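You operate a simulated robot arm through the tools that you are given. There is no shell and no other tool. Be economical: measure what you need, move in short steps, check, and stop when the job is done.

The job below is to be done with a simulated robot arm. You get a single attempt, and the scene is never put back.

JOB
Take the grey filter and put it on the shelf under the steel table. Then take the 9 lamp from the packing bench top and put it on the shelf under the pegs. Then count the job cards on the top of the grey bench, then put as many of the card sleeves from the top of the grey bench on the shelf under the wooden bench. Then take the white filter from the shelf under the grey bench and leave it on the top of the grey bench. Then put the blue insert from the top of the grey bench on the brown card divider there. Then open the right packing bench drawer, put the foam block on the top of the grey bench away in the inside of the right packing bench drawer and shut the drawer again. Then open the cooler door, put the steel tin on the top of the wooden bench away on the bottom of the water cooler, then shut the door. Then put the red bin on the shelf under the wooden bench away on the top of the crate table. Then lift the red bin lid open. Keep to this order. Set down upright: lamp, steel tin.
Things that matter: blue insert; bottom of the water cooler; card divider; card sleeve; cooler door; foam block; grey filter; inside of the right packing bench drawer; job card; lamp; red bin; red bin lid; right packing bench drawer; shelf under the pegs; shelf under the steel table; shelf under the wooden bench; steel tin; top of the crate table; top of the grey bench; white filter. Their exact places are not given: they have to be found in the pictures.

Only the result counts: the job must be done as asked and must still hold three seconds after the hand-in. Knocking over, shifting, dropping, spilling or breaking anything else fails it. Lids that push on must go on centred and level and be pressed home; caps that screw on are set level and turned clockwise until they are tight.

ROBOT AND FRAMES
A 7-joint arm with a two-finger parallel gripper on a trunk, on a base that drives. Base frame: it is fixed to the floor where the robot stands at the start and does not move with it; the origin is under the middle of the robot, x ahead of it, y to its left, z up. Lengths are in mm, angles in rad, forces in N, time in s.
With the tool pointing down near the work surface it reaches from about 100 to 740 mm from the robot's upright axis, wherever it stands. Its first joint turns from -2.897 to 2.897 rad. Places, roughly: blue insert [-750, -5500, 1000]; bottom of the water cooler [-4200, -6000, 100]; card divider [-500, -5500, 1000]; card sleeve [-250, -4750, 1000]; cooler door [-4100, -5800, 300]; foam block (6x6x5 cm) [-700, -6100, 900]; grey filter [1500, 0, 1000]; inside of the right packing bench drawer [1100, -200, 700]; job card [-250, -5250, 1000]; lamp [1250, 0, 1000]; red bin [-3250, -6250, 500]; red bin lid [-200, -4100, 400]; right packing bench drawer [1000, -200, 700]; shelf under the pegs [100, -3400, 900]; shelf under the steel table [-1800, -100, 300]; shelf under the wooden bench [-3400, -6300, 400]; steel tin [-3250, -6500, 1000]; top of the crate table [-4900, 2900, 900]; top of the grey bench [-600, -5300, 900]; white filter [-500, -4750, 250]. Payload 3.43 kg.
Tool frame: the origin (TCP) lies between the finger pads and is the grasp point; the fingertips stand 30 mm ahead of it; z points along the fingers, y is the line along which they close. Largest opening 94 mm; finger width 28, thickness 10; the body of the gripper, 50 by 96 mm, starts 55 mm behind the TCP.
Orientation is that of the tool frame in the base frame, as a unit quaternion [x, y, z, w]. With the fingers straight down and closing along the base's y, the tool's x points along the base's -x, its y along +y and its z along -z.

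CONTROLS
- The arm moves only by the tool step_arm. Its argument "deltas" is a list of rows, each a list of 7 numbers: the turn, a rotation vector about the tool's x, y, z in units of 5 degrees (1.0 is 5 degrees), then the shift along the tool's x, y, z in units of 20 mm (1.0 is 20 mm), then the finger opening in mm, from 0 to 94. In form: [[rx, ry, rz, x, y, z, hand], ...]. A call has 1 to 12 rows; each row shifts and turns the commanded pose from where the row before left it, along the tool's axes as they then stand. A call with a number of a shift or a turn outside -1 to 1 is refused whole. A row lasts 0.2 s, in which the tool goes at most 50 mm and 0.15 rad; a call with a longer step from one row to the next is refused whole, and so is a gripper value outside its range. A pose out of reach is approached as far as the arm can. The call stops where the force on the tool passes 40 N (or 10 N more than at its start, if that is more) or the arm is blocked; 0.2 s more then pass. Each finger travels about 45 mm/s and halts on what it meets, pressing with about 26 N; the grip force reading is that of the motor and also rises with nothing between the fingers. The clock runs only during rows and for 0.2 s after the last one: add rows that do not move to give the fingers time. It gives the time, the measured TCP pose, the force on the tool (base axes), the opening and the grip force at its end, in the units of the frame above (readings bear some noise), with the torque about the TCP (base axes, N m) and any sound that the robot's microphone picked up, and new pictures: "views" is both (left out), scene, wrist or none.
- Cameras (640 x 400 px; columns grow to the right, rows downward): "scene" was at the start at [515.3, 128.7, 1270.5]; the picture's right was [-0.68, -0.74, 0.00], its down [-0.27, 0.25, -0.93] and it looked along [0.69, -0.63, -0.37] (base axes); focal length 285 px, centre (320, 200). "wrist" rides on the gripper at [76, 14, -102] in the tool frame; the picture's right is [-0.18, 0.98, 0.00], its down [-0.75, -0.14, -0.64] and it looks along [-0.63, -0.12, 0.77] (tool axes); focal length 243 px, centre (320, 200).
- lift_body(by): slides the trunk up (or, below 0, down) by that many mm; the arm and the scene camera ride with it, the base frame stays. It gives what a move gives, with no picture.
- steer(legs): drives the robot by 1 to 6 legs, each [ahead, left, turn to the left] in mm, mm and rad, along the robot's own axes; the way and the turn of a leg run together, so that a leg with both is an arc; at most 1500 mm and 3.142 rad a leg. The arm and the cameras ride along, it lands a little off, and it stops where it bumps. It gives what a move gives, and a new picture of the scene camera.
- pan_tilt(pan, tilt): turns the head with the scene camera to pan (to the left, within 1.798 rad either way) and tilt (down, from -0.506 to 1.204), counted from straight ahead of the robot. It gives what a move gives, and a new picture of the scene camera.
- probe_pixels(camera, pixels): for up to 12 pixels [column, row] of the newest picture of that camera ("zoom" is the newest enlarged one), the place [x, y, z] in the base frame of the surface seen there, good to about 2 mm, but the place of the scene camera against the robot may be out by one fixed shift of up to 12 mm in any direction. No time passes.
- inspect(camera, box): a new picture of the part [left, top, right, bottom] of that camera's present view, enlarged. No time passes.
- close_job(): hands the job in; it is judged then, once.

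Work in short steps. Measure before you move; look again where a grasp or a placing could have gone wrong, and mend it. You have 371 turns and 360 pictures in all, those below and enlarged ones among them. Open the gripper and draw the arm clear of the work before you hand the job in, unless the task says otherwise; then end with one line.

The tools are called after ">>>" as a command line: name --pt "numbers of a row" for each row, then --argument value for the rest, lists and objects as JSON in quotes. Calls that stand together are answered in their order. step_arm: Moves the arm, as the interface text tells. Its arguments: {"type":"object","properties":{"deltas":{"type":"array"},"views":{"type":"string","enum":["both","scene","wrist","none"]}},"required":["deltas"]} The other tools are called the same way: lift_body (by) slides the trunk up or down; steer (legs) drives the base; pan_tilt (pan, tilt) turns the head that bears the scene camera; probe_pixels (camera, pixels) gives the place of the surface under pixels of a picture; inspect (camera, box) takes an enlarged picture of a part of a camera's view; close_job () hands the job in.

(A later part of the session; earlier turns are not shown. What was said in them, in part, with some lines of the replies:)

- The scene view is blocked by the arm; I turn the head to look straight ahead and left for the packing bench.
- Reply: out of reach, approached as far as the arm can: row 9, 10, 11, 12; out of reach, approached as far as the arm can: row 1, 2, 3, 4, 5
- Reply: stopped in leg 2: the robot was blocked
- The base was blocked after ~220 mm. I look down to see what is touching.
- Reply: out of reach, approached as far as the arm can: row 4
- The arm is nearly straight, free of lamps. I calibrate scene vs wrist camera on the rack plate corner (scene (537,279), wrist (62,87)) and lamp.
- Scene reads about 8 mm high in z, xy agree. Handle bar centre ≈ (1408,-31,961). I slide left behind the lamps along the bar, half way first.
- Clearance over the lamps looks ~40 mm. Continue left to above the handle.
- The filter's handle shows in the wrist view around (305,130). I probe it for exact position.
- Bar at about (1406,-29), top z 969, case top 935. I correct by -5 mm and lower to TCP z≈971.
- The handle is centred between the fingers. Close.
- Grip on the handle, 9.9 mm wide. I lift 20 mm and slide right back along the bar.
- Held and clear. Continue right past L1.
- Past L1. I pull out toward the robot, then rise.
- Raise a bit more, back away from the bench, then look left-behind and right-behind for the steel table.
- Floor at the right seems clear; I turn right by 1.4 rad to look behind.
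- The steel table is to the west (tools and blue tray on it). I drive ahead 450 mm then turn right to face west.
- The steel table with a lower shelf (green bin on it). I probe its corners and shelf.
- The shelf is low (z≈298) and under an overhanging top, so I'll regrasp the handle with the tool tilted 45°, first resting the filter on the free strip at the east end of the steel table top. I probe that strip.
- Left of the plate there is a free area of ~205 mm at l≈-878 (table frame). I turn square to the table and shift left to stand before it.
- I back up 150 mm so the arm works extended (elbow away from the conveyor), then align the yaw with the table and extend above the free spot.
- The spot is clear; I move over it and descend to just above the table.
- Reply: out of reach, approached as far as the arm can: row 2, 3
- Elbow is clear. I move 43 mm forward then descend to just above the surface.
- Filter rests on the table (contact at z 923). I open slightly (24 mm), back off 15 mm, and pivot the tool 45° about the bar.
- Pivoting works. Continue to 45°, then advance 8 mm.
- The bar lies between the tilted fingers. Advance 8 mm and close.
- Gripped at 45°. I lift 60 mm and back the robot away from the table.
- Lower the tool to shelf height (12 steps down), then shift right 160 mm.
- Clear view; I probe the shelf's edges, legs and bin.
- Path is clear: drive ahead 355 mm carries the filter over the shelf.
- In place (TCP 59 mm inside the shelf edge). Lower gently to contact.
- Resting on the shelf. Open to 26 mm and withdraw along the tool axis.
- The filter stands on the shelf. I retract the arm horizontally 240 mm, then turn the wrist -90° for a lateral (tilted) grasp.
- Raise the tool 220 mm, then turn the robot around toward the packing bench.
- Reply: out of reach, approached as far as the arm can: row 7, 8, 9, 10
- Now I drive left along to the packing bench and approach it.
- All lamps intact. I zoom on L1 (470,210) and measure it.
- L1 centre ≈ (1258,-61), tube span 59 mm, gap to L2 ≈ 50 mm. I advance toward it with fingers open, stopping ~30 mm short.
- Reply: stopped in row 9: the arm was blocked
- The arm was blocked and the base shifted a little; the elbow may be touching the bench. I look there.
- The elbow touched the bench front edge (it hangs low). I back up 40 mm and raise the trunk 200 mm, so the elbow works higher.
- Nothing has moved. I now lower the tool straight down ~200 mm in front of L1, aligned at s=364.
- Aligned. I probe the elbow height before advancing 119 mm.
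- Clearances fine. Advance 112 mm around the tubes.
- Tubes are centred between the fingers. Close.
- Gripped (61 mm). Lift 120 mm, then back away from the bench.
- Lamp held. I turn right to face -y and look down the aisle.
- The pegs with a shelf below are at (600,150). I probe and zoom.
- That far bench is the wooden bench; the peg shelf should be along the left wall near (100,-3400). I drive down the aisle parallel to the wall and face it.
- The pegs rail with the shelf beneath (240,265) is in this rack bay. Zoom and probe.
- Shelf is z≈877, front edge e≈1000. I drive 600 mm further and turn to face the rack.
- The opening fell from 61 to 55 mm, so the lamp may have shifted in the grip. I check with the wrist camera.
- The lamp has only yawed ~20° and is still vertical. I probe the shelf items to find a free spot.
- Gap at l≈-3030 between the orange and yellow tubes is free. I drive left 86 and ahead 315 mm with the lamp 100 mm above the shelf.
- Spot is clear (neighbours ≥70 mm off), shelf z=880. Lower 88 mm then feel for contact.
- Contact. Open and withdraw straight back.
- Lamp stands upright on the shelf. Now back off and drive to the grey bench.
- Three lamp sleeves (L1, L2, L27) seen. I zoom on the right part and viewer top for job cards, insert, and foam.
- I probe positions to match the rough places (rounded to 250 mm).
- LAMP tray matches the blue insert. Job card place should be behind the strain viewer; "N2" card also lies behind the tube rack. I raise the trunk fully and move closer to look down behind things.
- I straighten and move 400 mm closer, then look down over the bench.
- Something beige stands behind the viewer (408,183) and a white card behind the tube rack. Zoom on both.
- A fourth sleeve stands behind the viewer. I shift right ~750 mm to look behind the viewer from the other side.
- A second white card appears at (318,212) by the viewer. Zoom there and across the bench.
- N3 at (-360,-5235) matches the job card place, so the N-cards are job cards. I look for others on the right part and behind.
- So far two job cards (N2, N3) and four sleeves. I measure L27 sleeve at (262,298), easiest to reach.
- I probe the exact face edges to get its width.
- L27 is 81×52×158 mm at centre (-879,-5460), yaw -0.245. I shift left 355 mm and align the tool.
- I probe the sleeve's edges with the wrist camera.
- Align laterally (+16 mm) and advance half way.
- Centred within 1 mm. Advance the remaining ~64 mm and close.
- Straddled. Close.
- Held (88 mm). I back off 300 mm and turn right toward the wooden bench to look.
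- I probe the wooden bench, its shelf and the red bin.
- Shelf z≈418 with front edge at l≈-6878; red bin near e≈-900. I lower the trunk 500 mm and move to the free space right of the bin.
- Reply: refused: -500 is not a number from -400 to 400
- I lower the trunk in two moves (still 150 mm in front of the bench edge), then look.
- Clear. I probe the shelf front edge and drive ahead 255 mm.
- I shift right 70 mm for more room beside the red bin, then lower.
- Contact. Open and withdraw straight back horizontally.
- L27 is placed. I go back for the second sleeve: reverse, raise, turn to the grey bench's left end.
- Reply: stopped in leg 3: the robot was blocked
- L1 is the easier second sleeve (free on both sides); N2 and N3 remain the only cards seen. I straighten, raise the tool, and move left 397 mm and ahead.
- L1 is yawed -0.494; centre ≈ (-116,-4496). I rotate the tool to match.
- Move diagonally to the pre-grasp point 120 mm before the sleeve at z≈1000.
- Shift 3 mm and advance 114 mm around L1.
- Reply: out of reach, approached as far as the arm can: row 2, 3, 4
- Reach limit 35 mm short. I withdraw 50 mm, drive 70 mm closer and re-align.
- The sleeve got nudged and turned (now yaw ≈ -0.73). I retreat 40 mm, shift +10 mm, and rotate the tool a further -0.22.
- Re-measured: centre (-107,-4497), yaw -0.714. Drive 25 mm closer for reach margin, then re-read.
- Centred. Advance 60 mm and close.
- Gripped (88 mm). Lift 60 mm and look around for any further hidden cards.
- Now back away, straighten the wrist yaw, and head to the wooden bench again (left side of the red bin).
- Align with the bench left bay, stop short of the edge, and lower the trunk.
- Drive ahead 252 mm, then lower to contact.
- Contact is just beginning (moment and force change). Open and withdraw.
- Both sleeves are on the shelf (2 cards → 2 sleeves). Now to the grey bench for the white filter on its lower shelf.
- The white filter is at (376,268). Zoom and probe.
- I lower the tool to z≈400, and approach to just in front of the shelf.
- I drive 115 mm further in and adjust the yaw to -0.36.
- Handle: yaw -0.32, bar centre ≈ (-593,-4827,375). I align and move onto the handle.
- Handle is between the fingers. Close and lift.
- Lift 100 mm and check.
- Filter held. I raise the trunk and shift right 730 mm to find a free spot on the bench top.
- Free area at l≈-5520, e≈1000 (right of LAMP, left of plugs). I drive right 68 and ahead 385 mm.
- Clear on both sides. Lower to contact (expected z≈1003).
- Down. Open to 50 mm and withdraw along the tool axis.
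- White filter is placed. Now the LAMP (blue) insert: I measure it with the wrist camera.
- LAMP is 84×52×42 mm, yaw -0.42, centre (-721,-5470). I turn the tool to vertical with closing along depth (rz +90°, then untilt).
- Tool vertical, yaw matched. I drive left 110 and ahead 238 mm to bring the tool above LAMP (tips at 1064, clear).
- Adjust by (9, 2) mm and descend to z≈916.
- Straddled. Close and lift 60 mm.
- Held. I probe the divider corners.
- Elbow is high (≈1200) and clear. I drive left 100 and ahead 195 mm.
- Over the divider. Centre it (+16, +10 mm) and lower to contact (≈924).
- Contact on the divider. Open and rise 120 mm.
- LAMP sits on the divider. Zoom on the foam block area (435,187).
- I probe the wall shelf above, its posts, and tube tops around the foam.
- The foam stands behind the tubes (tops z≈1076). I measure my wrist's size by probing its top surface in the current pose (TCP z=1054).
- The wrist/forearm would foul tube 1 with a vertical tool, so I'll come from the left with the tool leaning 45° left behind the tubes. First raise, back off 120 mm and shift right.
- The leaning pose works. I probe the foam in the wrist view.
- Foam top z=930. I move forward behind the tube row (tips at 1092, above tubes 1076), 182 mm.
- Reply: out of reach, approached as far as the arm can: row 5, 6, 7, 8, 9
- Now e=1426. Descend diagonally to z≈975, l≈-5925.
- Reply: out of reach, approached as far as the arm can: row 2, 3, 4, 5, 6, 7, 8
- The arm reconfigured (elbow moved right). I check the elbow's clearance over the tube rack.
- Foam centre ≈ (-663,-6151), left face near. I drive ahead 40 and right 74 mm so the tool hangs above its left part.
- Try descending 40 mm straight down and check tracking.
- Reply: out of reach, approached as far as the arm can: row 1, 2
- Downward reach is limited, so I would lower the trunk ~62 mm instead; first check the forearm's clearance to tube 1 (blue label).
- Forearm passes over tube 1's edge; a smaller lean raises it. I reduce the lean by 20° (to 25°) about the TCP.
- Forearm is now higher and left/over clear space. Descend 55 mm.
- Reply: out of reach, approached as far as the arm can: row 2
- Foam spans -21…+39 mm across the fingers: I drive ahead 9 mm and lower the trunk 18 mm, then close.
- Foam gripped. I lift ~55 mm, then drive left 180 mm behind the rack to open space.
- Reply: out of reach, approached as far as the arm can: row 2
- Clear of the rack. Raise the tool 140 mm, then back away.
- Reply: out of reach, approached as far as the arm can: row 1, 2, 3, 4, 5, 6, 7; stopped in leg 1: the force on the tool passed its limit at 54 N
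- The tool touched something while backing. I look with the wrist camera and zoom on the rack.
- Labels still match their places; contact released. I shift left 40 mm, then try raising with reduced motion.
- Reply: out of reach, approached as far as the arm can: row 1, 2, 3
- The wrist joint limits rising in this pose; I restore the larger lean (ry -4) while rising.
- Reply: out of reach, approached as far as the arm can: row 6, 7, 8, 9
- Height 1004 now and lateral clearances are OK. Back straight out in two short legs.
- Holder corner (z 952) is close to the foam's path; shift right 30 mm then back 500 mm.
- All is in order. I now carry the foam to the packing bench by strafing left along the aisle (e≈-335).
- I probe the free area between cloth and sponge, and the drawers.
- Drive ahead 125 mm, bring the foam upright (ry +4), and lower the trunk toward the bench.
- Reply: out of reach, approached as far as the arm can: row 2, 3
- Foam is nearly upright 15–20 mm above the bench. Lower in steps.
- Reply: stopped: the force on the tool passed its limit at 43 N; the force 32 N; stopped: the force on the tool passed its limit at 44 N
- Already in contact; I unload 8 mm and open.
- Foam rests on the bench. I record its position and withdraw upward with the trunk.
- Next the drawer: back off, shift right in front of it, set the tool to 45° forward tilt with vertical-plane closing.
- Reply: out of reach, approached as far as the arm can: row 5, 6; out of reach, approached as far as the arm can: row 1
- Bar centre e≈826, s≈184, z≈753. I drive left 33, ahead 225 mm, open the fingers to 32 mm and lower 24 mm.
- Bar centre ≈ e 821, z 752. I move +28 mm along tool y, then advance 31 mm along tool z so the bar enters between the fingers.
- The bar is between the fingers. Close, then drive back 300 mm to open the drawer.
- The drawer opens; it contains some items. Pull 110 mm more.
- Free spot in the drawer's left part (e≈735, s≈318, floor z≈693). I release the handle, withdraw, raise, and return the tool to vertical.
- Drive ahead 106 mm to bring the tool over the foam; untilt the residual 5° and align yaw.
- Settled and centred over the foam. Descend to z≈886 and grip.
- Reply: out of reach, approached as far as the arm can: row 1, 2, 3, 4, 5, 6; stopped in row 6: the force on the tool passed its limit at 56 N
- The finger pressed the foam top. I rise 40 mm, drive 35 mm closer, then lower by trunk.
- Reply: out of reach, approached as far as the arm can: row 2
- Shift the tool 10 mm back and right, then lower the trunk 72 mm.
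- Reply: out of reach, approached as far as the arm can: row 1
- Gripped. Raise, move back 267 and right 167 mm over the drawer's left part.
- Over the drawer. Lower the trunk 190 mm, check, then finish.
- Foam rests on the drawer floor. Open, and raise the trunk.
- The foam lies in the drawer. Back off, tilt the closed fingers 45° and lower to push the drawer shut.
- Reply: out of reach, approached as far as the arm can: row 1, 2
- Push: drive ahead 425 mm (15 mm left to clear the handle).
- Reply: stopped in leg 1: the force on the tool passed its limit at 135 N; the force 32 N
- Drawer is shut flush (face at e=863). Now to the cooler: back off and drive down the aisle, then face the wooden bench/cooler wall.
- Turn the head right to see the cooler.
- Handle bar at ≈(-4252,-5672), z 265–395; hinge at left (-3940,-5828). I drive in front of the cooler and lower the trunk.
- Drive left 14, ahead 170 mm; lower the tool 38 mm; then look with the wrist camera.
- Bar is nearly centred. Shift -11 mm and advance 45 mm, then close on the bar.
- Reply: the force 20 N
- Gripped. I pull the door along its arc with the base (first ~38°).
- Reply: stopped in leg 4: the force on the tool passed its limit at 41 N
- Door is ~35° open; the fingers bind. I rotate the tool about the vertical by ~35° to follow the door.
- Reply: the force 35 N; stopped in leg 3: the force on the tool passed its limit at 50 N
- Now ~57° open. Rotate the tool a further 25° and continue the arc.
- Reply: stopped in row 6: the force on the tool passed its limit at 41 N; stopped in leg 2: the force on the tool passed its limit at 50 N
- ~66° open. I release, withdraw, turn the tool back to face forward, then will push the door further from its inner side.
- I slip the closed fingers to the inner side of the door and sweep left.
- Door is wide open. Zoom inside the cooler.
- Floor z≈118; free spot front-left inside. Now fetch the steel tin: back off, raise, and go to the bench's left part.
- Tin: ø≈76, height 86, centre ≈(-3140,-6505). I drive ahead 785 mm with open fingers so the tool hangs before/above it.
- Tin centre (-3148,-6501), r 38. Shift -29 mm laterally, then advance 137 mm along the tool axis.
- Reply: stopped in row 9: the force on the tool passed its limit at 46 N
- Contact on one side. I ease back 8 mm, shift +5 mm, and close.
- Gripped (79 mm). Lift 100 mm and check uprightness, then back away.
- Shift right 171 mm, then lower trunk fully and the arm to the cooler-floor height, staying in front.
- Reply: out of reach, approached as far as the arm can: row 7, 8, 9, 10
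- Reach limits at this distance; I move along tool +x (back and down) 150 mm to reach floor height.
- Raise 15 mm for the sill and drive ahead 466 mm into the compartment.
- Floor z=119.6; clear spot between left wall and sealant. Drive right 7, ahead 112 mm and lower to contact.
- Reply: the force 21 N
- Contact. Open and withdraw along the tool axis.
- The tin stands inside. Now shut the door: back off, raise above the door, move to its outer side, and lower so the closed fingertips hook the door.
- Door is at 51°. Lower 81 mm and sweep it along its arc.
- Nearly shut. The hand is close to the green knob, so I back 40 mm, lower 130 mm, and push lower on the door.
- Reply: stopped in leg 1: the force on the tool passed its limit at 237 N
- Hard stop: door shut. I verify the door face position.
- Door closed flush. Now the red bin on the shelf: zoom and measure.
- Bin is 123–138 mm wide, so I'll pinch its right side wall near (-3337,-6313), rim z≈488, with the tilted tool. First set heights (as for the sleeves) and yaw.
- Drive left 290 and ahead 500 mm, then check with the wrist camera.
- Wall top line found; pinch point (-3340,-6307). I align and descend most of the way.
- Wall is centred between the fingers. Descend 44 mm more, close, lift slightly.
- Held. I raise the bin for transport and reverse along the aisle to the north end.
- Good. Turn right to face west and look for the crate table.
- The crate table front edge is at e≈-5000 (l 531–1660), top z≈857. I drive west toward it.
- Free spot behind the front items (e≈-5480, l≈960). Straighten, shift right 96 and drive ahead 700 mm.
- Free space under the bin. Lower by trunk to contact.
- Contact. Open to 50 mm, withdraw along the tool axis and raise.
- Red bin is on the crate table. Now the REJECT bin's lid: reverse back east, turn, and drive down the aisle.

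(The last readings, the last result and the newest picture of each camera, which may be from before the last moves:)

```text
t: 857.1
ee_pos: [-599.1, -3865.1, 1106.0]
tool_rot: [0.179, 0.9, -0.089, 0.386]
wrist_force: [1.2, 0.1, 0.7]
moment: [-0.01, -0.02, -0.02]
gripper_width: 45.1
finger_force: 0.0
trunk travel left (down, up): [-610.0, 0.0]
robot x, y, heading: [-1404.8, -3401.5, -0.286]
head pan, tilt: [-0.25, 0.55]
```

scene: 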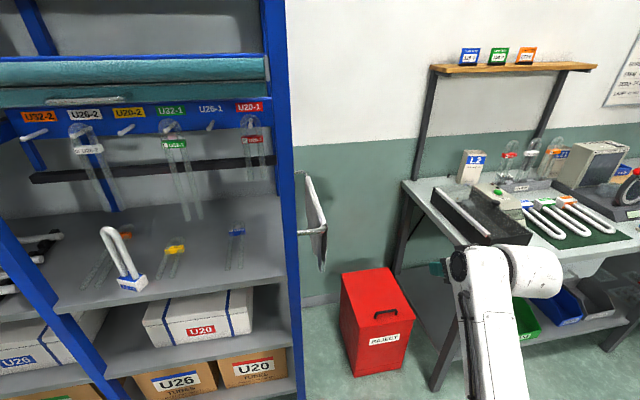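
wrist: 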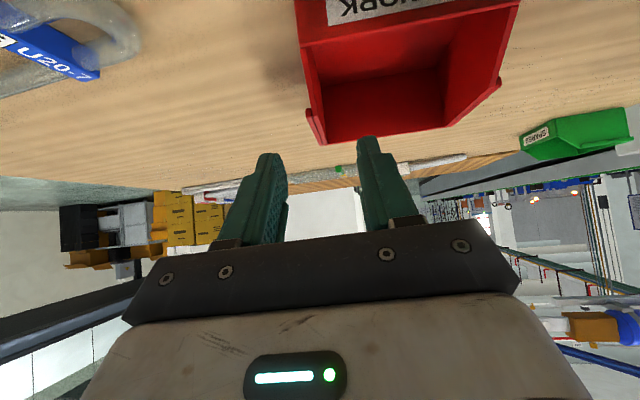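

>>> inspect --camera "scene" --box '[325, 255, 425, 385]'

>>> probe_pixels --camera "zoom" --pixels '[[65, 60], [215, 40], [110, 235], [285, 195], [200, 190], [230, 175], [180, 195], [245, 180], [180, 120], [140, 280], [210, 205], [280, 120]]'

```text
3.08 times, centred on (375, 320) of scene
```

zoom: 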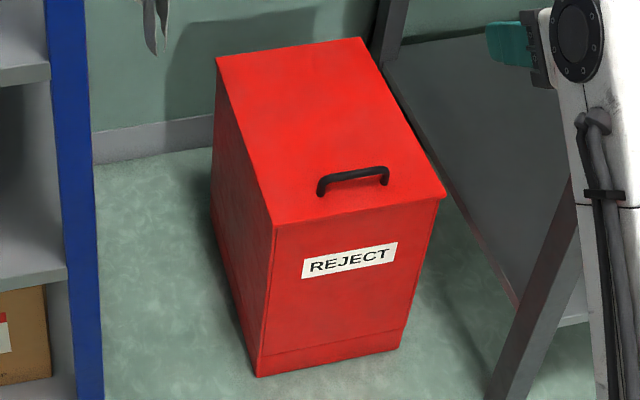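

```text
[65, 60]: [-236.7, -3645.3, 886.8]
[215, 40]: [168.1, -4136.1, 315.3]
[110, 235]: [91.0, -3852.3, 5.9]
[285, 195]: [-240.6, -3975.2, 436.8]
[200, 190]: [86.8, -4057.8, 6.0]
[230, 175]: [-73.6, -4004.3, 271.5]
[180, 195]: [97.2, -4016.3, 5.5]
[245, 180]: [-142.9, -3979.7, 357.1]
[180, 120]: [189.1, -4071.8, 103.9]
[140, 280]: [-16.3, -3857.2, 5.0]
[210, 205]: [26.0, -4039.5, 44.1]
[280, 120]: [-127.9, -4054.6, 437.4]
```

>>> probe_pixels --camera "zoom" --pixels '[[222, 62], [358, 45], [275, 222], [440, 195], [322, 182], [350, 174], [382, 172], [325, 190], [386, 180], [352, 186], [320, 120], [360, 260]]'

```text
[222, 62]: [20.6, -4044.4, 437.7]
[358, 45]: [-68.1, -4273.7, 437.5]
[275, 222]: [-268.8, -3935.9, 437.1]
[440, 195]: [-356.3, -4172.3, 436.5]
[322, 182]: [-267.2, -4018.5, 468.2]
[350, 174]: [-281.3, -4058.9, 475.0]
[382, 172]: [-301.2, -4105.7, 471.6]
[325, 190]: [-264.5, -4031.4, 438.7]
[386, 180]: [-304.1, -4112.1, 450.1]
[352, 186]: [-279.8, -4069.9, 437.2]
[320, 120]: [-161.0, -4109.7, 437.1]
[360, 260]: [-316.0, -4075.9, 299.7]
```

Lid: flat, hinge at the back (e≈1369), handle bar centre ≈(-283,-4060), z≈465. I set the tool vertical with closing along depth.

>>> step_arm --pt "0 0 1 0 0 0 60" --pt "0 0 1 0 0 0 60" --pt "0 0 1 0 0 0 60" --pt "0 0 1 0 0 0 60" --pt "0 0 1 0 0 0 60" --pt "0 0 1 0 0 0 60" --pt "0 0 1 0 0 0 60" --pt "0 0 1 0 0 0 60" --pt "0 0 1 0 0 0 60" --pt "0 0 1 0 0 0 60" --pt "0 0 1 0 0 0 60" --pt "0 0 1 0 0 0 60" --views "none"

>>> step_arm --pt "0 0 1 0 0 0 60" --pt "0 0 1 0 0 0 60" --pt "0 0 1 0 0 0 60" --pt "0 0 1 0 0 0 60" --pt "0 0 1 0 0 0 60" --pt "0 0 1 0 0 0 60" --pt "1 0 0 0 0 0 60" --pt "1 0 0 0 0 0 60" --pt "1 0 0 0 0 0 60" --pt "1 0 0 0 0 0 60" --pt "1 0 0 0 0 0 60" --pt "1 0 0 0 0 0 60" --views "none"

>>> step_arm --pt "1 0 0 0 0 0 60" --pt "1 0 0 0 0 0 60" --pt "0.7 0 0 0 0 0 60" --pt "0 0 0 0 0 0 60" --views "none"

```text
t: 859.7
ee_pos: [-600.0, -3864.8, 1105.3]
tool_rot: [0.606, 0.689, 0.117, 0.379]
wrist_force: [-0.6, 0.3, -1.3]
moment: [-0.03, 0.01, -0.02]
gripper_width: 59.9
finger_force: 0.0
trunk travel left (down, up): [-610.0, 0.0]
robot x, y, heading: [-1402.3, -3405.1, -0.283]
head pan, tilt: [-0.25, 0.55]
```

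```text
t: 862.3
ee_pos: [-601.0, -3864.0, 1106.1]
tool_rot: [0.825, 0.547, 0.07, 0.126]
wrist_force: [0.7, -0.1, -0.8]
moment: [-0.02, -0.01, 0.0]
gripper_width: 59.9
finger_force: 0.0
trunk travel left (down, up): [-610.0, 0.0]
robot x, y, heading: [-1404.7, -3402.5, -0.282]
head pan, tilt: [-0.25, 0.55]
```

```text
t: 863.3
ee_pos: [-601.0, -3865.0, 1106.4]
tool_rot: [0.834, 0.551, 0.006, 0.029]
wrist_force: [-0.4, 0.4, -0.1]
moment: [0.01, 0.0, 0.03]
gripper_width: 60.0
finger_force: 0.1
trunk travel left (down, up): [-610.0, 0.0]
robot x, y, heading: [-1407.0, -3403.9, -0.286]
head pan, tilt: [-0.25, 0.55]
```

Retract the tool 100 mm, align yaw, and drive over the lid handle.

>>> step_arm --pt "0.3 0 -0.6 0 -1 0 60" --pt "0.3 0 -0.6 0 -1 0 60" --pt "0 0 0 0 -1 0 60" --pt "0 0 0 0 -1 0 60" --pt "0 0 0 0 -1 0 60" --pt "0 0 0 0 0 0 60" --views "none"

>>> steer --legs '[[0, -20, -0.06], [470, 0, 0]]'

>>> lift_body --by -400

>>> step_arm --pt "0 0 0 0 0 0 60" --views "wrist"

```text
t: 864.7
ee_pos: [-695.1, -3831.0, 1105.0]
tool_rot: [0.804, 0.594, -0.009, 0.007]
wrist_force: [0.4, 0.1, 0.1]
moment: [0.02, 0.0, -0.03]
gripper_width: 59.9
finger_force: 0.0
trunk travel left (down, up): [-610.0, 0.0]
robot x, y, heading: [-1403.3, -3404.4, -0.282]
head pan, tilt: [-0.25, 0.55]
```

```text
t: 867.9
ee_pos: [-285.3, -4048.2, 1104.6]
tool_rot: [0.821, 0.571, -0.01, 0.007]
wrist_force: [-0.2, 0.9, -0.2]
moment: [0.02, 0.02, -0.03]
gripper_width: 59.8
finger_force: 0.0
trunk travel left (down, up): [-610.0, 0.0]
robot x, y, heading: [-968.3, -3580.5, -0.34]
head pan, tilt: [-0.25, 0.55]
```

scene: 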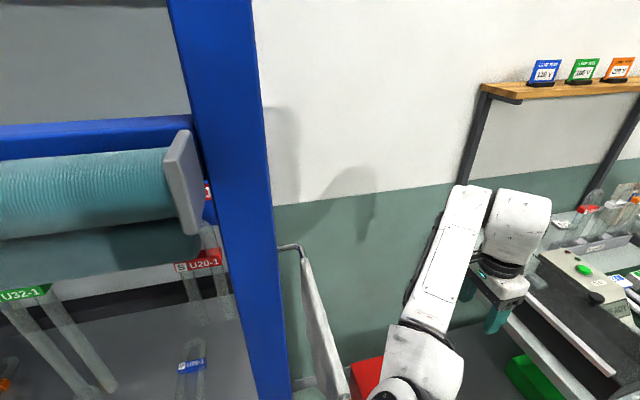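

```text
t: 871.7
ee_pos: [-285.6, -4049.3, 704.1]
tool_rot: [0.821, 0.571, -0.009, 0.007]
wrist_force: [0.6, 0.1, 0.1]
moment: [-0.02, 0.0, -0.03]
gripper_width: 60.2
finger_force: 0.2
trunk travel left (down, up): [-210.0, 400.0]
robot x, y, heading: [-971.9, -3579.0, -0.343]
head pan, tilt: [-0.25, 0.55]
```

```text
t: 872.1
ee_pos: [-284.6, -4049.1, 704.3]
tool_rot: [0.821, 0.57, -0.01, 0.007]
wrist_force: [0.4, 0.4, 0.0]
moment: [-0.03, -0.01, 0.04]
gripper_width: 59.9
finger_force: 0.1
trunk travel left (down, up): [-210.0, 400.0]
robot x, y, heading: [-964.6, -3579.1, -0.343]
head pan, tilt: [-0.25, 0.55]
```

wrist: 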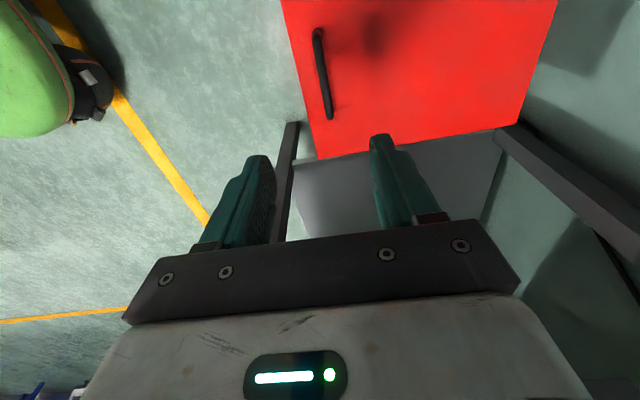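

>>> probe_pixels --camera "wrist" --pixels '[[317, 38], [322, 75], [328, 108], [345, 75], [400, 130], [300, 75]]'

```text
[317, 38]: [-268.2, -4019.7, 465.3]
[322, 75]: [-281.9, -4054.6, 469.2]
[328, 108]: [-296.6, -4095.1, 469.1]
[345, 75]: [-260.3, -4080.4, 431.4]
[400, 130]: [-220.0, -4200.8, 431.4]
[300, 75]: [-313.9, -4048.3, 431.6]
```

Handle bar centre (-282,-4057), z 464. Centre over it, lower to z≈477, and close.

>>> step_arm --pt "0 0 0 -0.33 0.26 0 60" --views "none"

>>> lift_body --by -205

>>> step_arm --pt "0 0 0 0 0 0.6 60" --pt "0 0 0 0 0 0.5 60" --pt "0 0 0 0 0 0 60" --views "wrist"

```text
t: 872.5
ee_pos: [-280.8, -4056.8, 704.6]
tool_rot: [0.821, 0.57, -0.009, 0.008]
wrist_force: [0.0, -0.3, -0.5]
moment: [-0.02, 0.0, -0.03]
gripper_width: 60.1
finger_force: 0.1
trunk travel left (down, up): [-210.0, 400.0]
robot x, y, heading: [-969.8, -3579.8, -0.342]
head pan, tilt: [-0.25, 0.55]
```

```text
t: 874.8
ee_pos: [-281.8, -4057.5, 498.8]
tool_rot: [0.821, 0.571, -0.009, 0.008]
wrist_force: [0.6, 0.8, 0.4]
moment: [0.01, 0.01, 0.0]
gripper_width: 60.1
finger_force: 0.1
trunk travel left (down, up): [-5.0, 605.0]
robot x, y, heading: [-967.8, -3582.7, -0.343]
head pan, tilt: [-0.25, 0.55]
```

```text
t: 875.5
ee_pos: [-281.4, -4058.2, 477.4]
tool_rot: [0.821, 0.571, -0.009, 0.007]
wrist_force: [0.3, -0.1, -0.4]
moment: [-0.01, 0.0, 0.03]
gripper_width: 60.0
finger_force: 0.0
trunk travel left (down, up): [-5.0, 605.0]
robot x, y, heading: [-965.9, -3582.6, -0.339]
head pan, tilt: [-0.25, 0.55]
```

wrist: 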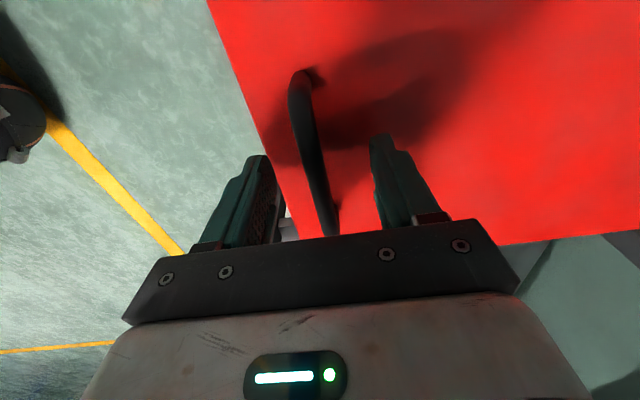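

Handle between the fingers. Close and lift the lid along its arc (first 30°).

>>> step_arm --pt "0 0 0 0 0 0 0" --pt "0 0 0 0 0 0 0" --pt "0 0 0 0 0 0 0" --pt "0 0 0 0 0 0 0" --pt "0 0 0 0 0.24 -0.88 0" --pt "0 0 0 0 0.24 -0.88 0" --pt "0 0 0 0 0.24 -0.88 0" --pt "0 0 0 0 0.24 -0.88 0" --pt "0 0 0 0 0.46 -0.79 0" --pt "0 0 0 0 0.46 -0.79 0" --pt "0 0 0 0 0.46 -0.79 0" --pt "0 0 0 0 0.46 -0.79 0" --views "wrist"

```text
t: 876.9
ee_pos: [-279.0, -4057.9, 499.8]
tool_rot: [0.821, 0.57, -0.012, 0.003]
wrist_force: [-4.9, 2.1, 0.2]
moment: [-0.47, 0.22, 1.33]
gripper_width: 11.7
finger_force: 45.3
trunk travel left (down, up): [-5.0, 605.0]
robot x, y, heading: [-968.9, -3582.1, -0.337]
head pan, tilt: [-0.25, 0.55]
stopped in row 6: the force on the tool passed its limit at 42 N (the readings are from after the stop); the commanded pose is now the measured one
```

wrist: 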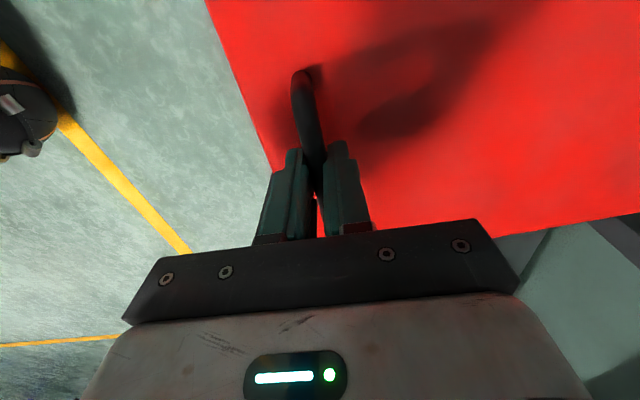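

>>> probe_pixels --camera "wrist" --pixels '[[300, 85], [306, 120], [230, 30], [265, 130], [450, 50], [420, 190], [310, 145]]'

```text
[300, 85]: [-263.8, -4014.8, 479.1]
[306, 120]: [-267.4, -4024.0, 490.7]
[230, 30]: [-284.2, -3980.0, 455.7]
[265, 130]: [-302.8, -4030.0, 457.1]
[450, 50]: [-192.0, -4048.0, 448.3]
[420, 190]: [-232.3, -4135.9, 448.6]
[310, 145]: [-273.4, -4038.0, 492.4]
```

The lid is rising (≈5°). I continue more slowly along the arc.

>>> step_arm --pt "0 0 0 0 0.1 -0.4 0" --pt "0 0 0 0 0.11 -0.4 0" --pt "0 0 0 0 0.12 -0.4 0" --pt "0 0 0 0 0.13 -0.4 0" --pt "0 0 0 0 0.15 -0.4 0" --pt "0 0 0 0 0.16 -0.4 0" --pt "0 0 0 0 0.18 -0.4 0" --pt "0 0 0 0 0.2 -0.4 0" --pt "0 0 0 0 0.21 -0.4 0" --pt "0 0 0 0 0.22 -0.39 0" --pt "0 0 0 0 0.23 -0.39 0" --pt "0 0 0 0 0.24 -0.38 0" --views "none"

```text
t: 878.7
ee_pos: [-260.0, -4065.1, 563.4]
tool_rot: [0.822, 0.569, -0.013, 0.0]
wrist_force: [-9.1, 6.2, 2.9]
moment: [-0.41, 0.27, 1.33]
gripper_width: 11.9
finger_force: 44.9
trunk travel left (down, up): [-5.0, 605.0]
robot x, y, heading: [-965.6, -3578.2, -0.343]
head pan, tilt: [-0.25, 0.55]
stopped in row 9: the force on the tool passed its limit at 41 N (the readings are from after the stop); the commanded pose is now the measured one
```

Works in segments (friction in the grip). Continue along the arc.

>>> step_arm --pt "0 0 0 0 0.18 -0.36 0" --pt "0 0 0 0 0.19 -0.35 0" --pt "0 0 0 0 0.2 -0.35 0" --pt "0 0 0 0 0.21 -0.34 0" --pt "0 0 0 0 0.22 -0.335 0" --pt "0 0 0 0 0.23 -0.33 0" --pt "0 0 0 0 0.24 -0.32 0" --pt "0 0 0 0 0.25 -0.315 0" --pt "0 0 0 0 0.26 -0.31 0" --pt "0 0 0 0 0.27 -0.3 0" --pt "0 0 0 0 0.275 -0.295 0" --pt "0 0 0 0 0.28 -0.29 0" --views "none"

>>> step_arm --pt "0 0 0 0 0.28 -0.29 0" --pt "0 0 0 0 0.285 -0.28 0" --pt "0 0 0 0 0.29 -0.27 0" --pt "0 0 0 0 0.3 -0.265 0" --pt "0 0 0 0 0.3 -0.26 0" --pt "0 0 0 0 0.31 -0.25 0" --pt "0 0 0 0 0.32 -0.24 0" --pt "0 0 0 0 0.325 -0.235 0" --views "wrist"

```text
t: 880.8
ee_pos: [-220.3, -4078.6, 628.2]
tool_rot: [0.823, 0.567, -0.014, 0.0]
wrist_force: [-11.2, 4.8, 7.9]
moment: [0.04, 0.19, 1.33]
gripper_width: 11.6
finger_force: 44.7
trunk travel left (down, up): [-5.0, 605.0]
robot x, y, heading: [-969.5, -3578.2, -0.346]
head pan, tilt: [-0.25, 0.55]
stopped in row 10: the force on the tool passed its limit at 42 N (the readings are from after the stop); the commanded pose is now the measured one
```

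```text
t: 882.0
ee_pos: [-196.7, -4087.5, 653.9]
tool_rot: [0.824, 0.567, -0.015, -0.002]
wrist_force: [-10.3, 6.1, 10.1]
moment: [0.24, 0.13, 1.32]
gripper_width: 11.8
finger_force: 45.2
trunk travel left (down, up): [-5.0, 605.0]
robot x, y, heading: [-969.6, -3583.1, -0.343]
head pan, tilt: [-0.25, 0.55]
stopped in row 5: the force on the tool passed its limit at 41 N (the readings are from after the stop); the commanded pose is now the measured one
```

wrist: 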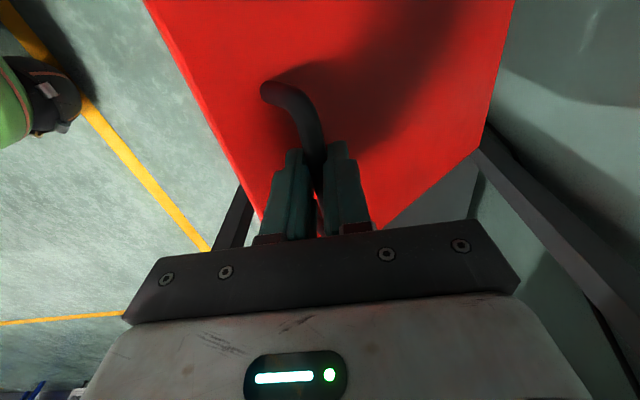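

~41° open. Continue.

>>> step_arm --pt "0 0 0 0 0.3 -0.26 0" --pt "0 0 0 0 0.31 -0.255 0" --pt "0 0 0 0 0.315 -0.25 0" --pt "0 0 0 0 0.32 -0.24 0" --pt "0 0 0 0 0.325 -0.23 0" --pt "0 0 0 0 0.33 -0.22 0" --pt "0 0 0 0 0.335 -0.21 0" --views "none"

>>> step_arm --pt "0 0 0 0 0.335 -0.21 0" --pt "0 0 0 0 0.345 -0.2 0" --pt "0 0 0 0 0.35 -0.19 0" --pt "0 0 0 0 0.355 -0.18 0" --pt "0 0 0 0 0.36 -0.17 0" --pt "0 0 0 0 0.365 -0.16 0" --pt "0 0 0 0 0.37 -0.15 0" --views "none"

>>> step_arm --pt "0 0 0 0 0.365 -0.16 0" --pt "0 0 0 0 0.37 -0.15 0" --pt "0 0 0 0 0.375 -0.14 0" --pt "0 0 0 0 0.38 -0.13 0" --pt "0 0 0 0 0.38 -0.12 0" --pt "0 0 0 0 0.385 -0.11 0" --pt "0 0 0 0 0.39 -0.1 0" --views "none"

```text
t: 883.6
ee_pos: [-155.7, -4103.2, 687.7]
tool_rot: [0.824, 0.566, -0.013, -0.001]
wrist_force: [-17.1, 11.0, 27.4]
moment: [0.22, 0.21, 1.23]
gripper_width: 11.5
finger_force: 44.8
trunk travel left (down, up): [-5.0, 605.0]
robot x, y, heading: [-967.6, -3582.4, -0.347]
head pan, tilt: [-0.25, 0.55]
```

```text
t: 885.2
ee_pos: [-107.7, -4119.9, 710.8]
tool_rot: [0.822, 0.569, -0.01, 0.004]
wrist_force: [-5.5, 3.7, 11.9]
moment: [0.85, -0.19, 0.36]
gripper_width: 11.8
finger_force: 44.7
out of reach, approached as far as the arm can: row 7
trunk travel left (down, up): [-5.0, 605.0]
robot x, y, heading: [-970.0, -3581.2, -0.343]
head pan, tilt: [-0.25, 0.55]
```

```text
t: 886.8
ee_pos: [-101.8, -4122.7, 721.7]
tool_rot: [0.825, 0.564, -0.002, 0.019]
wrist_force: [14.8, 12.6, -28.4]
moment: [0.22, -0.23, 1.28]
gripper_width: 11.7
finger_force: 45.1
out of reach, approached as far as the arm can: row 1, 2, 3, 4, 5, 6, 7
trunk travel left (down, up): [-5.0, 605.0]
robot x, y, heading: [-966.6, -3581.3, -0.342]
head pan, tilt: [-0.25, 0.55]
```

Arm is at its reach; the bar is at e≈1283, z≈709 (~65°). Finish to vertical by driving ahead 115 mm.

>>> steer --legs '[[60, 0, 0]]'

>>> steer --legs '[[60, 0, 0]]'

```text
t: 887.7
ee_pos: [-51.4, -4149.1, 728.2]
tool_rot: [0.827, 0.562, -0.004, 0.024]
wrist_force: [-2.3, 9.1, 32.2]
moment: [-0.03, 0.03, 1.26]
gripper_width: 12.3
finger_force: 45.0
trunk travel left (down, up): [-5.0, 605.0]
robot x, y, heading: [-912.6, -3602.1, -0.35]
head pan, tilt: [-0.25, 0.55]
```

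scene: 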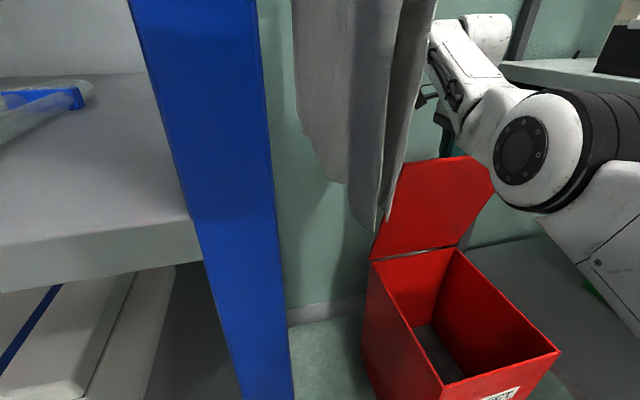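

```text
t: 888.7
ee_pos: [5.1, -4170.2, 729.8]
tool_rot: [0.826, 0.563, -0.002, 0.026]
wrist_force: [3.6, 6.8, 28.0]
moment: [-0.59, 0.16, 1.25]
gripper_width: 11.8
finger_force: 45.1
trunk travel left (down, up): [-5.0, 605.0]
robot x, y, heading: [-858.0, -3618.3, -0.344]
head pan, tilt: [-0.25, 0.55]
```

scene: 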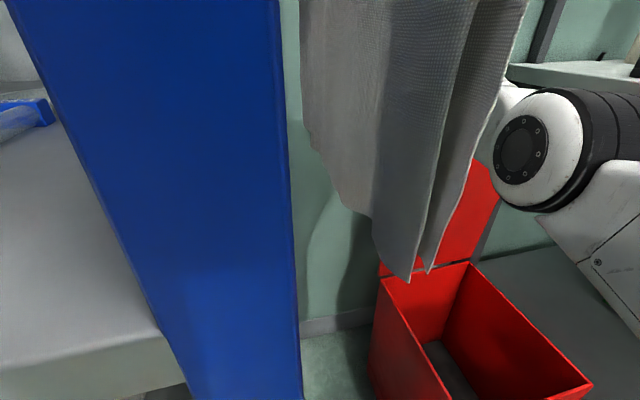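

Lid nearly vertical. Push 22 mm more past vertical, then look with the wrist camera.

>>> steer --legs '[[22, 0, 0]]'

>>> step_arm --pt "0 0 0 0 0 0 0" --views "wrist"

```text
t: 889.5
ee_pos: [26.9, -4176.7, 727.9]
tool_rot: [0.826, 0.563, -0.003, 0.025]
wrist_force: [-0.5, 1.0, -5.2]
moment: [-0.51, 0.26, 1.25]
gripper_width: 11.8
finger_force: 44.8
trunk travel left (down, up): [-5.0, 605.0]
robot x, y, heading: [-835.1, -3631.1, -0.349]
head pan, tilt: [-0.25, 0.55]
```

scene: 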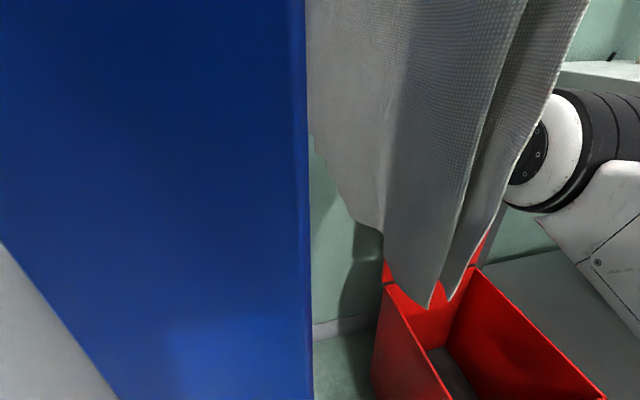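

```text
t: 889.9
ee_pos: [28.9, -4176.0, 726.9]
tool_rot: [0.826, 0.563, -0.003, 0.025]
wrist_force: [0.9, -1.8, -2.2]
moment: [-0.03, 0.02, 1.35]
gripper_width: 12.0
finger_force: 44.8
trunk travel left (down, up): [-5.0, 605.0]
robot x, y, heading: [-835.6, -3626.1, -0.343]
head pan, tilt: [-0.25, 0.55]
```

wrist: 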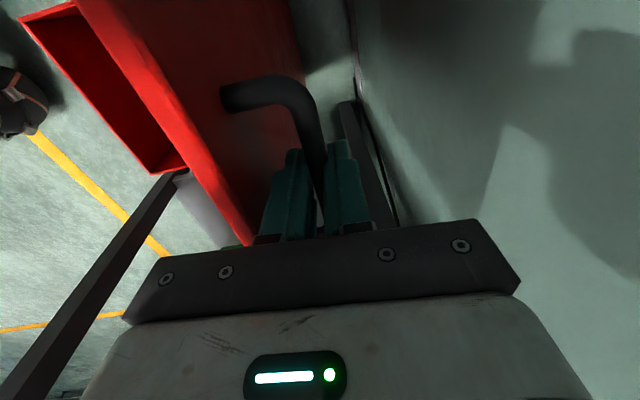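

Past vertical (~94°). Push 8 mm more, open slightly (26 mm) and rise by the trunk.

>>> steer --legs '[[10, 0, 0]]'

>>> step_arm --pt "0 0 0 0 0 0 26" --pt "0 0 0 0 0 0 26" --pt "0 0 0 0 0 0 26" --views "none"

>>> lift_body --by 100

>>> step_arm --pt "0 0 0 0 0 0 26" --views "wrist"

```text
t: 890.6
ee_pos: [36.5, -4179.5, 726.1]
tool_rot: [0.827, 0.562, -0.004, 0.023]
wrist_force: [-2.6, -1.4, -13.5]
moment: [-0.42, 0.23, 1.2]
gripper_width: 11.7
finger_force: 44.5
trunk travel left (down, up): [-5.0, 605.0]
robot x, y, heading: [-827.4, -3631.8, -0.343]
head pan, tilt: [-0.25, 0.55]
```

scene: 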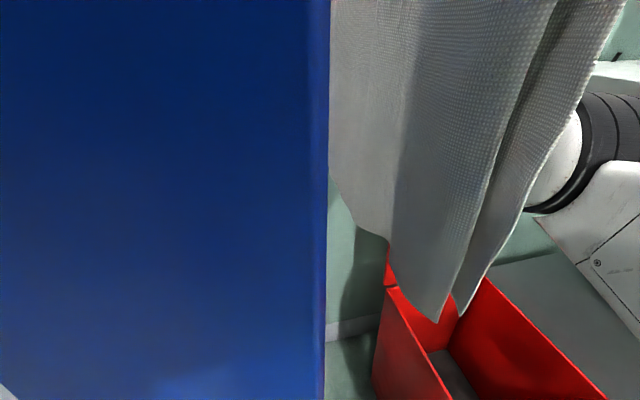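

```text
t: 891.4
ee_pos: [37.2, -4178.8, 725.8]
tool_rot: [0.826, 0.563, -0.004, 0.024]
wrist_force: [-0.4, 0.5, -0.1]
moment: [0.02, 0.02, -0.04]
gripper_width: 26.0
finger_force: 0.1
trunk travel left (down, up): [-5.0, 605.0]
robot x, y, heading: [-828.4, -3629.7, -0.343]
head pan, tilt: [-0.25, 0.55]
```

```text
t: 892.8
ee_pos: [36.9, -4178.5, 826.3]
tool_rot: [0.827, 0.562, -0.003, 0.024]
wrist_force: [0.2, 0.1, 0.1]
moment: [0.0, 0.0, -0.03]
gripper_width: 26.0
finger_force: 0.1
trunk travel left (down, up): [-105.0, 505.0]
robot x, y, heading: [-827.2, -3632.5, -0.346]
head pan, tilt: [-0.25, 0.55]
```

```text
t: 893.2
ee_pos: [36.9, -4179.3, 827.1]
tool_rot: [0.826, 0.563, -0.003, 0.024]
wrist_force: [-0.6, 0.3, 0.3]
moment: [0.02, 0.0, 0.0]
gripper_width: 26.0
finger_force: 0.1
trunk travel left (down, up): [-105.0, 505.0]
robot x, y, heading: [-826.2, -3630.6, -0.348]
head pan, tilt: [-0.25, 0.55]
```

wrist: 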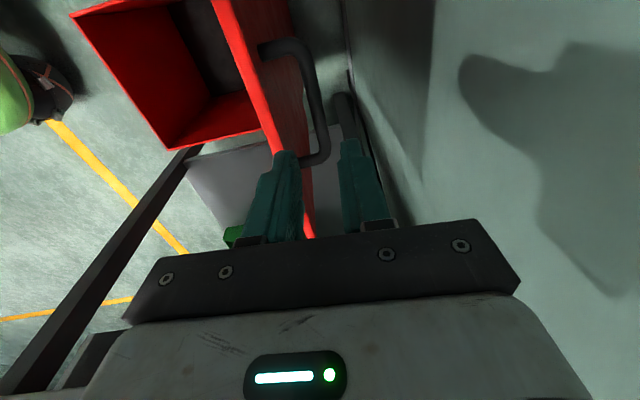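

>>> probe_pixels --camera "wrist" --pixels '[[225, 10], [245, 80], [270, 140], [307, 215], [280, 60], [315, 80], [325, 120], [345, 150], [255, 45]]'

```text
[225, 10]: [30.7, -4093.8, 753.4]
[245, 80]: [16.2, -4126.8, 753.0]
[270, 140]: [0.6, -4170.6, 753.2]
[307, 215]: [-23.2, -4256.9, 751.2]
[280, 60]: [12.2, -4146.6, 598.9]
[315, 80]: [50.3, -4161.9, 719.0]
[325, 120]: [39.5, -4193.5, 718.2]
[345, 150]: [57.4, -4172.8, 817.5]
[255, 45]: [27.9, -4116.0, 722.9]
```

The lid stands about vertical (top edge z 753). To make it stay, I push it further back from the robot side with closed fingers.

>>> lift_body --by 60

>>> steer --legs '[[-130, 0, 0]]'

>>> step_arm --pt "0 0 0 0 0 0 0" --pt "0 0 0 0 0 0 0" --pt "0 0 0 0 0 0 0" --views "none"

>>> lift_body --by -158

>>> steer --legs '[[130, 0, 0]]'

```text
t: 894.2
ee_pos: [38.0, -4179.6, 887.2]
tool_rot: [0.827, 0.562, -0.004, 0.023]
wrist_force: [0.7, -0.5, -0.2]
moment: [0.03, -0.01, -0.02]
gripper_width: 26.1
finger_force: 0.0
trunk travel left (down, up): [-165.0, 445.0]
robot x, y, heading: [-829.0, -3630.8, -0.345]
head pan, tilt: [-0.25, 0.55]
```

```text
t: 895.5
ee_pos: [-87.9, -4136.8, 886.5]
tool_rot: [0.826, 0.563, -0.004, 0.024]
wrist_force: [-0.5, 0.1, -0.5]
moment: [-0.01, 0.01, 0.01]
gripper_width: 25.9
finger_force: 0.0
trunk travel left (down, up): [-165.0, 445.0]
robot x, y, heading: [-952.2, -3589.8, -0.345]
head pan, tilt: [-0.25, 0.55]
```

scene: 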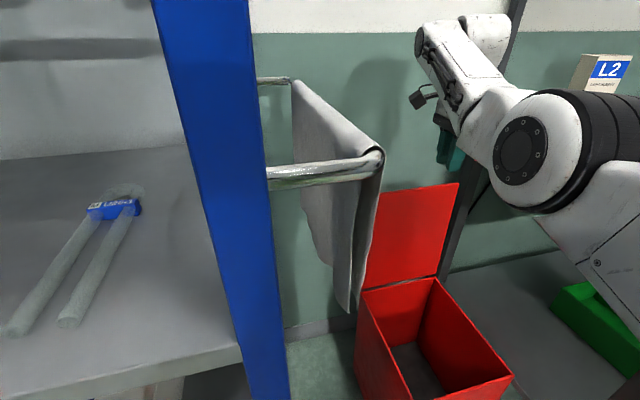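

```text
t: 896.2
ee_pos: [-87.9, -4135.8, 888.2]
tool_rot: [0.827, 0.562, -0.003, 0.024]
wrist_force: [-0.1, -0.3, 0.1]
moment: [-0.05, 0.01, -0.03]
gripper_width: 0.1
finger_force: 26.1
trunk travel left (down, up): [-165.0, 445.0]
robot x, y, heading: [-948.2, -3585.6, -0.343]
head pan, tilt: [-0.25, 0.55]
```

```text
t: 898.1
ee_pos: [-88.1, -4137.9, 728.1]
tool_rot: [0.827, 0.562, -0.004, 0.024]
wrist_force: [-0.2, -0.2, 1.3]
moment: [-0.02, 0.0, 0.0]
gripper_width: 0.1
finger_force: 26.5
trunk travel left (down, up): [-7.0, 603.0]
robot x, y, heading: [-949.9, -3588.0, -0.342]
head pan, tilt: [-0.25, 0.55]
```

```text
t: 899.3
ee_pos: [33.5, -4179.5, 728.1]
tool_rot: [0.827, 0.562, -0.004, 0.023]
wrist_force: [-3.1, 1.1, 0.6]
moment: [0.05, 0.05, 0.01]
gripper_width: 0.0
finger_force: 26.0
trunk travel left (down, up): [-7.0, 603.0]
robot x, y, heading: [-827.7, -3633.7, -0.348]
head pan, tilt: [-0.25, 0.55]
```

scene: 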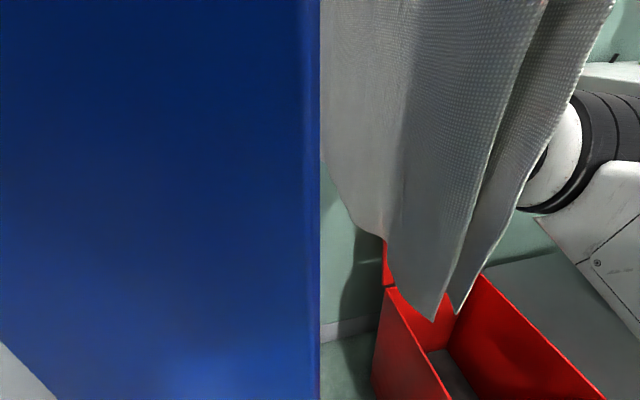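

Lid pushed to ~100°. Back away and check that it stays open.

>>> steer --legs '[[-450, 0, 0]]'

>>> pan_tilt --pan -0.3 --tilt 0.5

```text
t: 902.0
ee_pos: [-390.2, -4034.1, 727.5]
tool_rot: [0.83, 0.558, -0.004, 0.023]
wrist_force: [0.3, -0.9, -0.4]
moment: [0.03, -0.01, -0.03]
gripper_width: 0.0
finger_force: 26.2
trunk travel left (down, up): [-7.0, 603.0]
robot x, y, heading: [-1247.5, -3476.4, -0.355]
head pan, tilt: [-0.25, 0.55]
```

scene: 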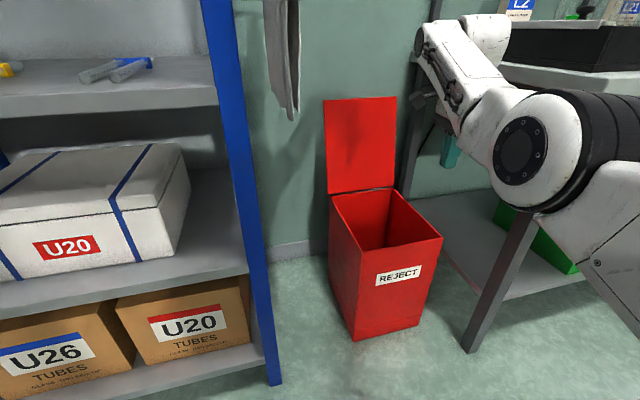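

```text
t: 902.7
ee_pos: [-391.1, -4034.4, 727.9]
tool_rot: [0.83, 0.557, -0.004, 0.024]
wrist_force: [0.2, 0.5, 0.3]
moment: [0.01, 0.0, -0.02]
gripper_width: 0.1
finger_force: 26.1
trunk travel left (down, up): [-7.0, 603.0]
robot x, y, heading: [-1244.6, -3477.6, -0.355]
head pan, tilt: [-0.3, 0.499]
```

scene: 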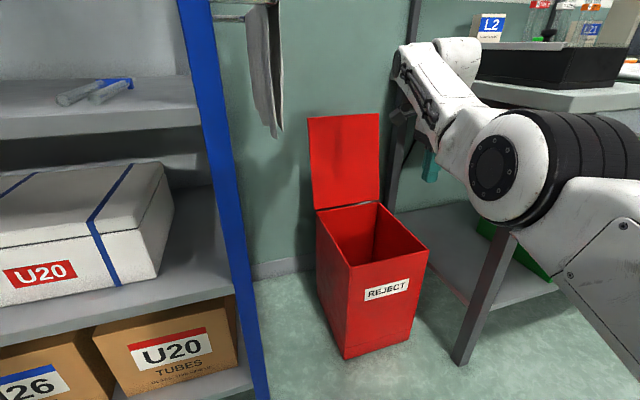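

The lid stays open. I open the gripper, raise, and take a last look over the grey bench to confirm the card count.

>>> step_arm --pt "0 0 0 0 0 0 80" --pt "0 0 0 0 0 0 80" --pt "0 0 0 0 0 0 80" --pt "0 0 0 0 0 0 80" --pt "0 0 0 0 0 0 80" --views "none"

>>> steer --legs '[[-350, 0, 0]]'

>>> lift_body --by 400

>>> lift_body --by 200

>>> steer --legs '[[0, -600, 0], [400, 0, 0]]'

>>> pan_tilt --pan -0.05 --tilt 0.6

```text
t: 903.9
ee_pos: [-391.0, -4033.8, 728.8]
tool_rot: [0.83, 0.557, -0.005, 0.023]
wrist_force: [-0.2, -0.1, -0.5]
moment: [-0.01, -0.01, -0.02]
gripper_width: 79.9
finger_force: 0.1
trunk travel left (down, up): [-7.0, 603.0]
robot x, y, heading: [-1249.6, -3476.4, -0.353]
head pan, tilt: [-0.3, 0.499]
```

```text
t: 906.2
ee_pos: [-727.2, -3916.7, 727.9]
tool_rot: [0.832, 0.554, -0.005, 0.023]
wrist_force: [-0.2, -0.3, 0.3]
moment: [0.0, 0.0, 0.0]
gripper_width: 79.9
finger_force: 0.1
trunk travel left (down, up): [-7.0, 603.0]
robot x, y, heading: [-1581.3, -3352.0, -0.364]
head pan, tilt: [-0.3, 0.499]
```

scene: 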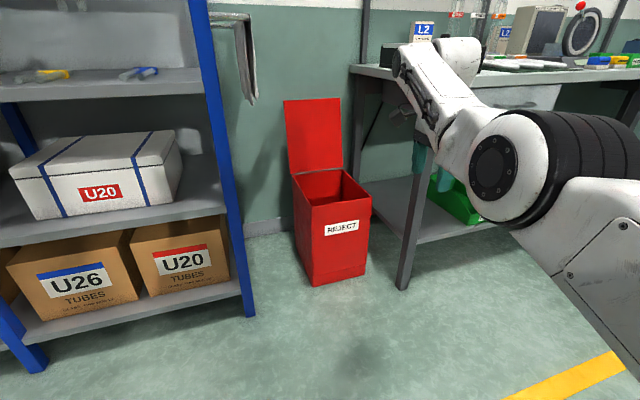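

```text
t: 910.0
ee_pos: [-727.2, -3916.7, 1128.3]
tool_rot: [0.832, 0.555, -0.005, 0.022]
wrist_force: [-0.3, -0.8, -0.4]
moment: [-0.02, -0.03, 0.0]
gripper_width: 80.3
finger_force: 0.0
trunk travel left (down, up): [-407.0, 203.0]
robot x, y, heading: [-1580.4, -3356.9, -0.363]
head pan, tilt: [-0.3, 0.499]
```

```text
t: 912.2
ee_pos: [-727.2, -3916.1, 1328.9]
tool_rot: [0.832, 0.555, -0.004, 0.023]
wrist_force: [-0.2, -0.4, -0.6]
moment: [0.0, 0.02, -0.02]
gripper_width: 80.2
finger_force: 0.0
trunk travel left (down, up): [-607.0, 3.0]
robot x, y, heading: [-1583.6, -3351.4, -0.364]
head pan, tilt: [-0.3, 0.499]
```

```text
t: 917.6
ee_pos: [-563.5, -4604.2, 1329.5]
tool_rot: [0.832, 0.555, -0.005, 0.023]
wrist_force: [-0.6, 0.6, 0.2]
moment: [0.0, 0.03, 0.04]
gripper_width: 79.9
finger_force: 0.1
trunk travel left (down, up): [-607.0, 3.0]
robot x, y, heading: [-1415.4, -4039.2, -0.358]
head pan, tilt: [-0.3, 0.499]
```

scene: 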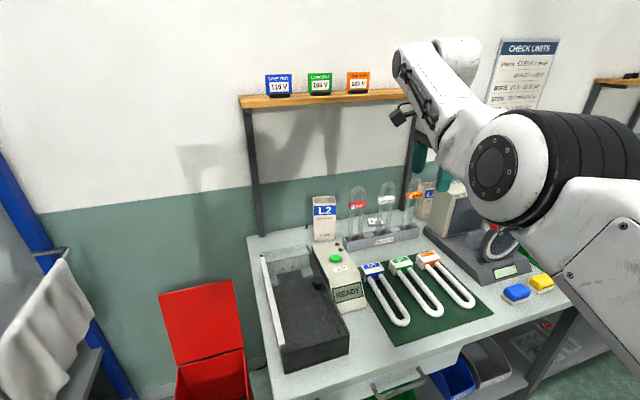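

```text
t: 918.3
ee_pos: [-562.4, -4603.8, 1327.9]
tool_rot: [0.831, 0.556, -0.005, 0.023]
wrist_force: [0.3, 0.4, -0.5]
moment: [-0.01, -0.03, 0.01]
gripper_width: 79.7
finger_force: 0.1
trunk travel left (down, up): [-607.0, 3.0]
robot x, y, heading: [-1416.2, -4040.6, -0.362]
head pan, tilt: [-0.051, 0.6]
```

scene: 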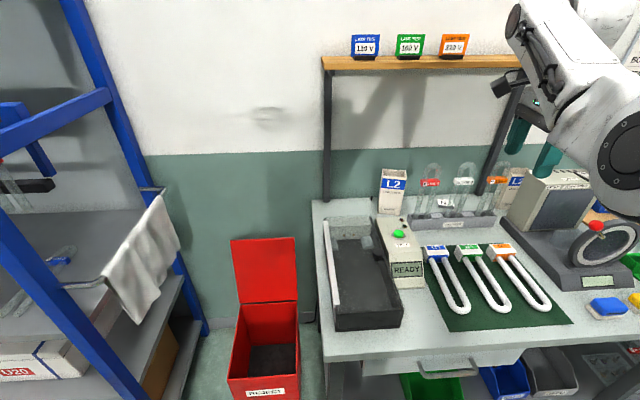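

>>> inspect --camera "scene" --box '[310, 150, 560, 260]'

```text
2.56 times, centred on (435, 205) of scene
```

zoom: 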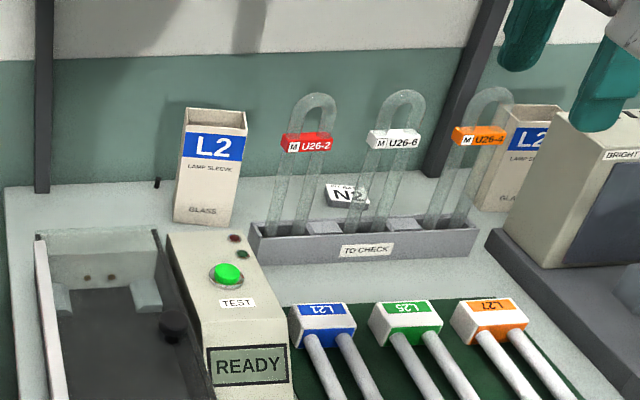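

Only N2 and N3 are present: two cards, two sleeves moved. I back off and hand in.

>>> steer --legs '[[-400, 0, 0]]'

>>> close_job

```text
t: 920.8
ee_pos: [-936.2, -4458.3, 1328.2]
tool_rot: [0.83, 0.558, -0.004, 0.023]
wrist_force: [-0.3, -0.5, -0.3]
moment: [-0.03, -0.05, 0.0]
gripper_width: 80.1
finger_force: 0.1
trunk travel left (down, up): [-607.0, 3.0]
robot x, y, heading: [-1794.9, -3894.9, -0.361]
head pan, tilt: [-0.051, 0.6]
```

scene: 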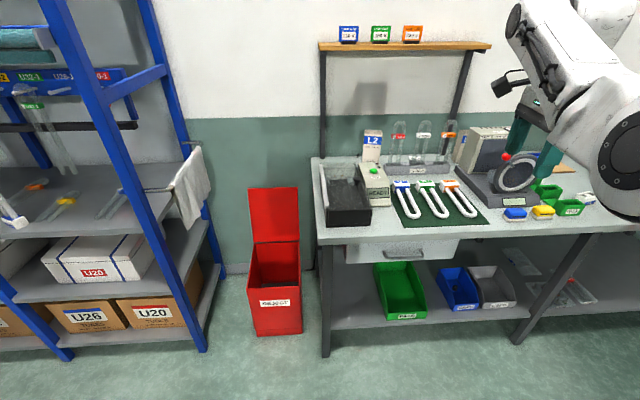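

```text
The job is handed in.
```

All the steps were carried out in the order given and the job is handed in; I counted two job cards, so two sleeves were moved, and although the robot bumped fixed things a few times along the way, I saw nothing knocked over or shifted.
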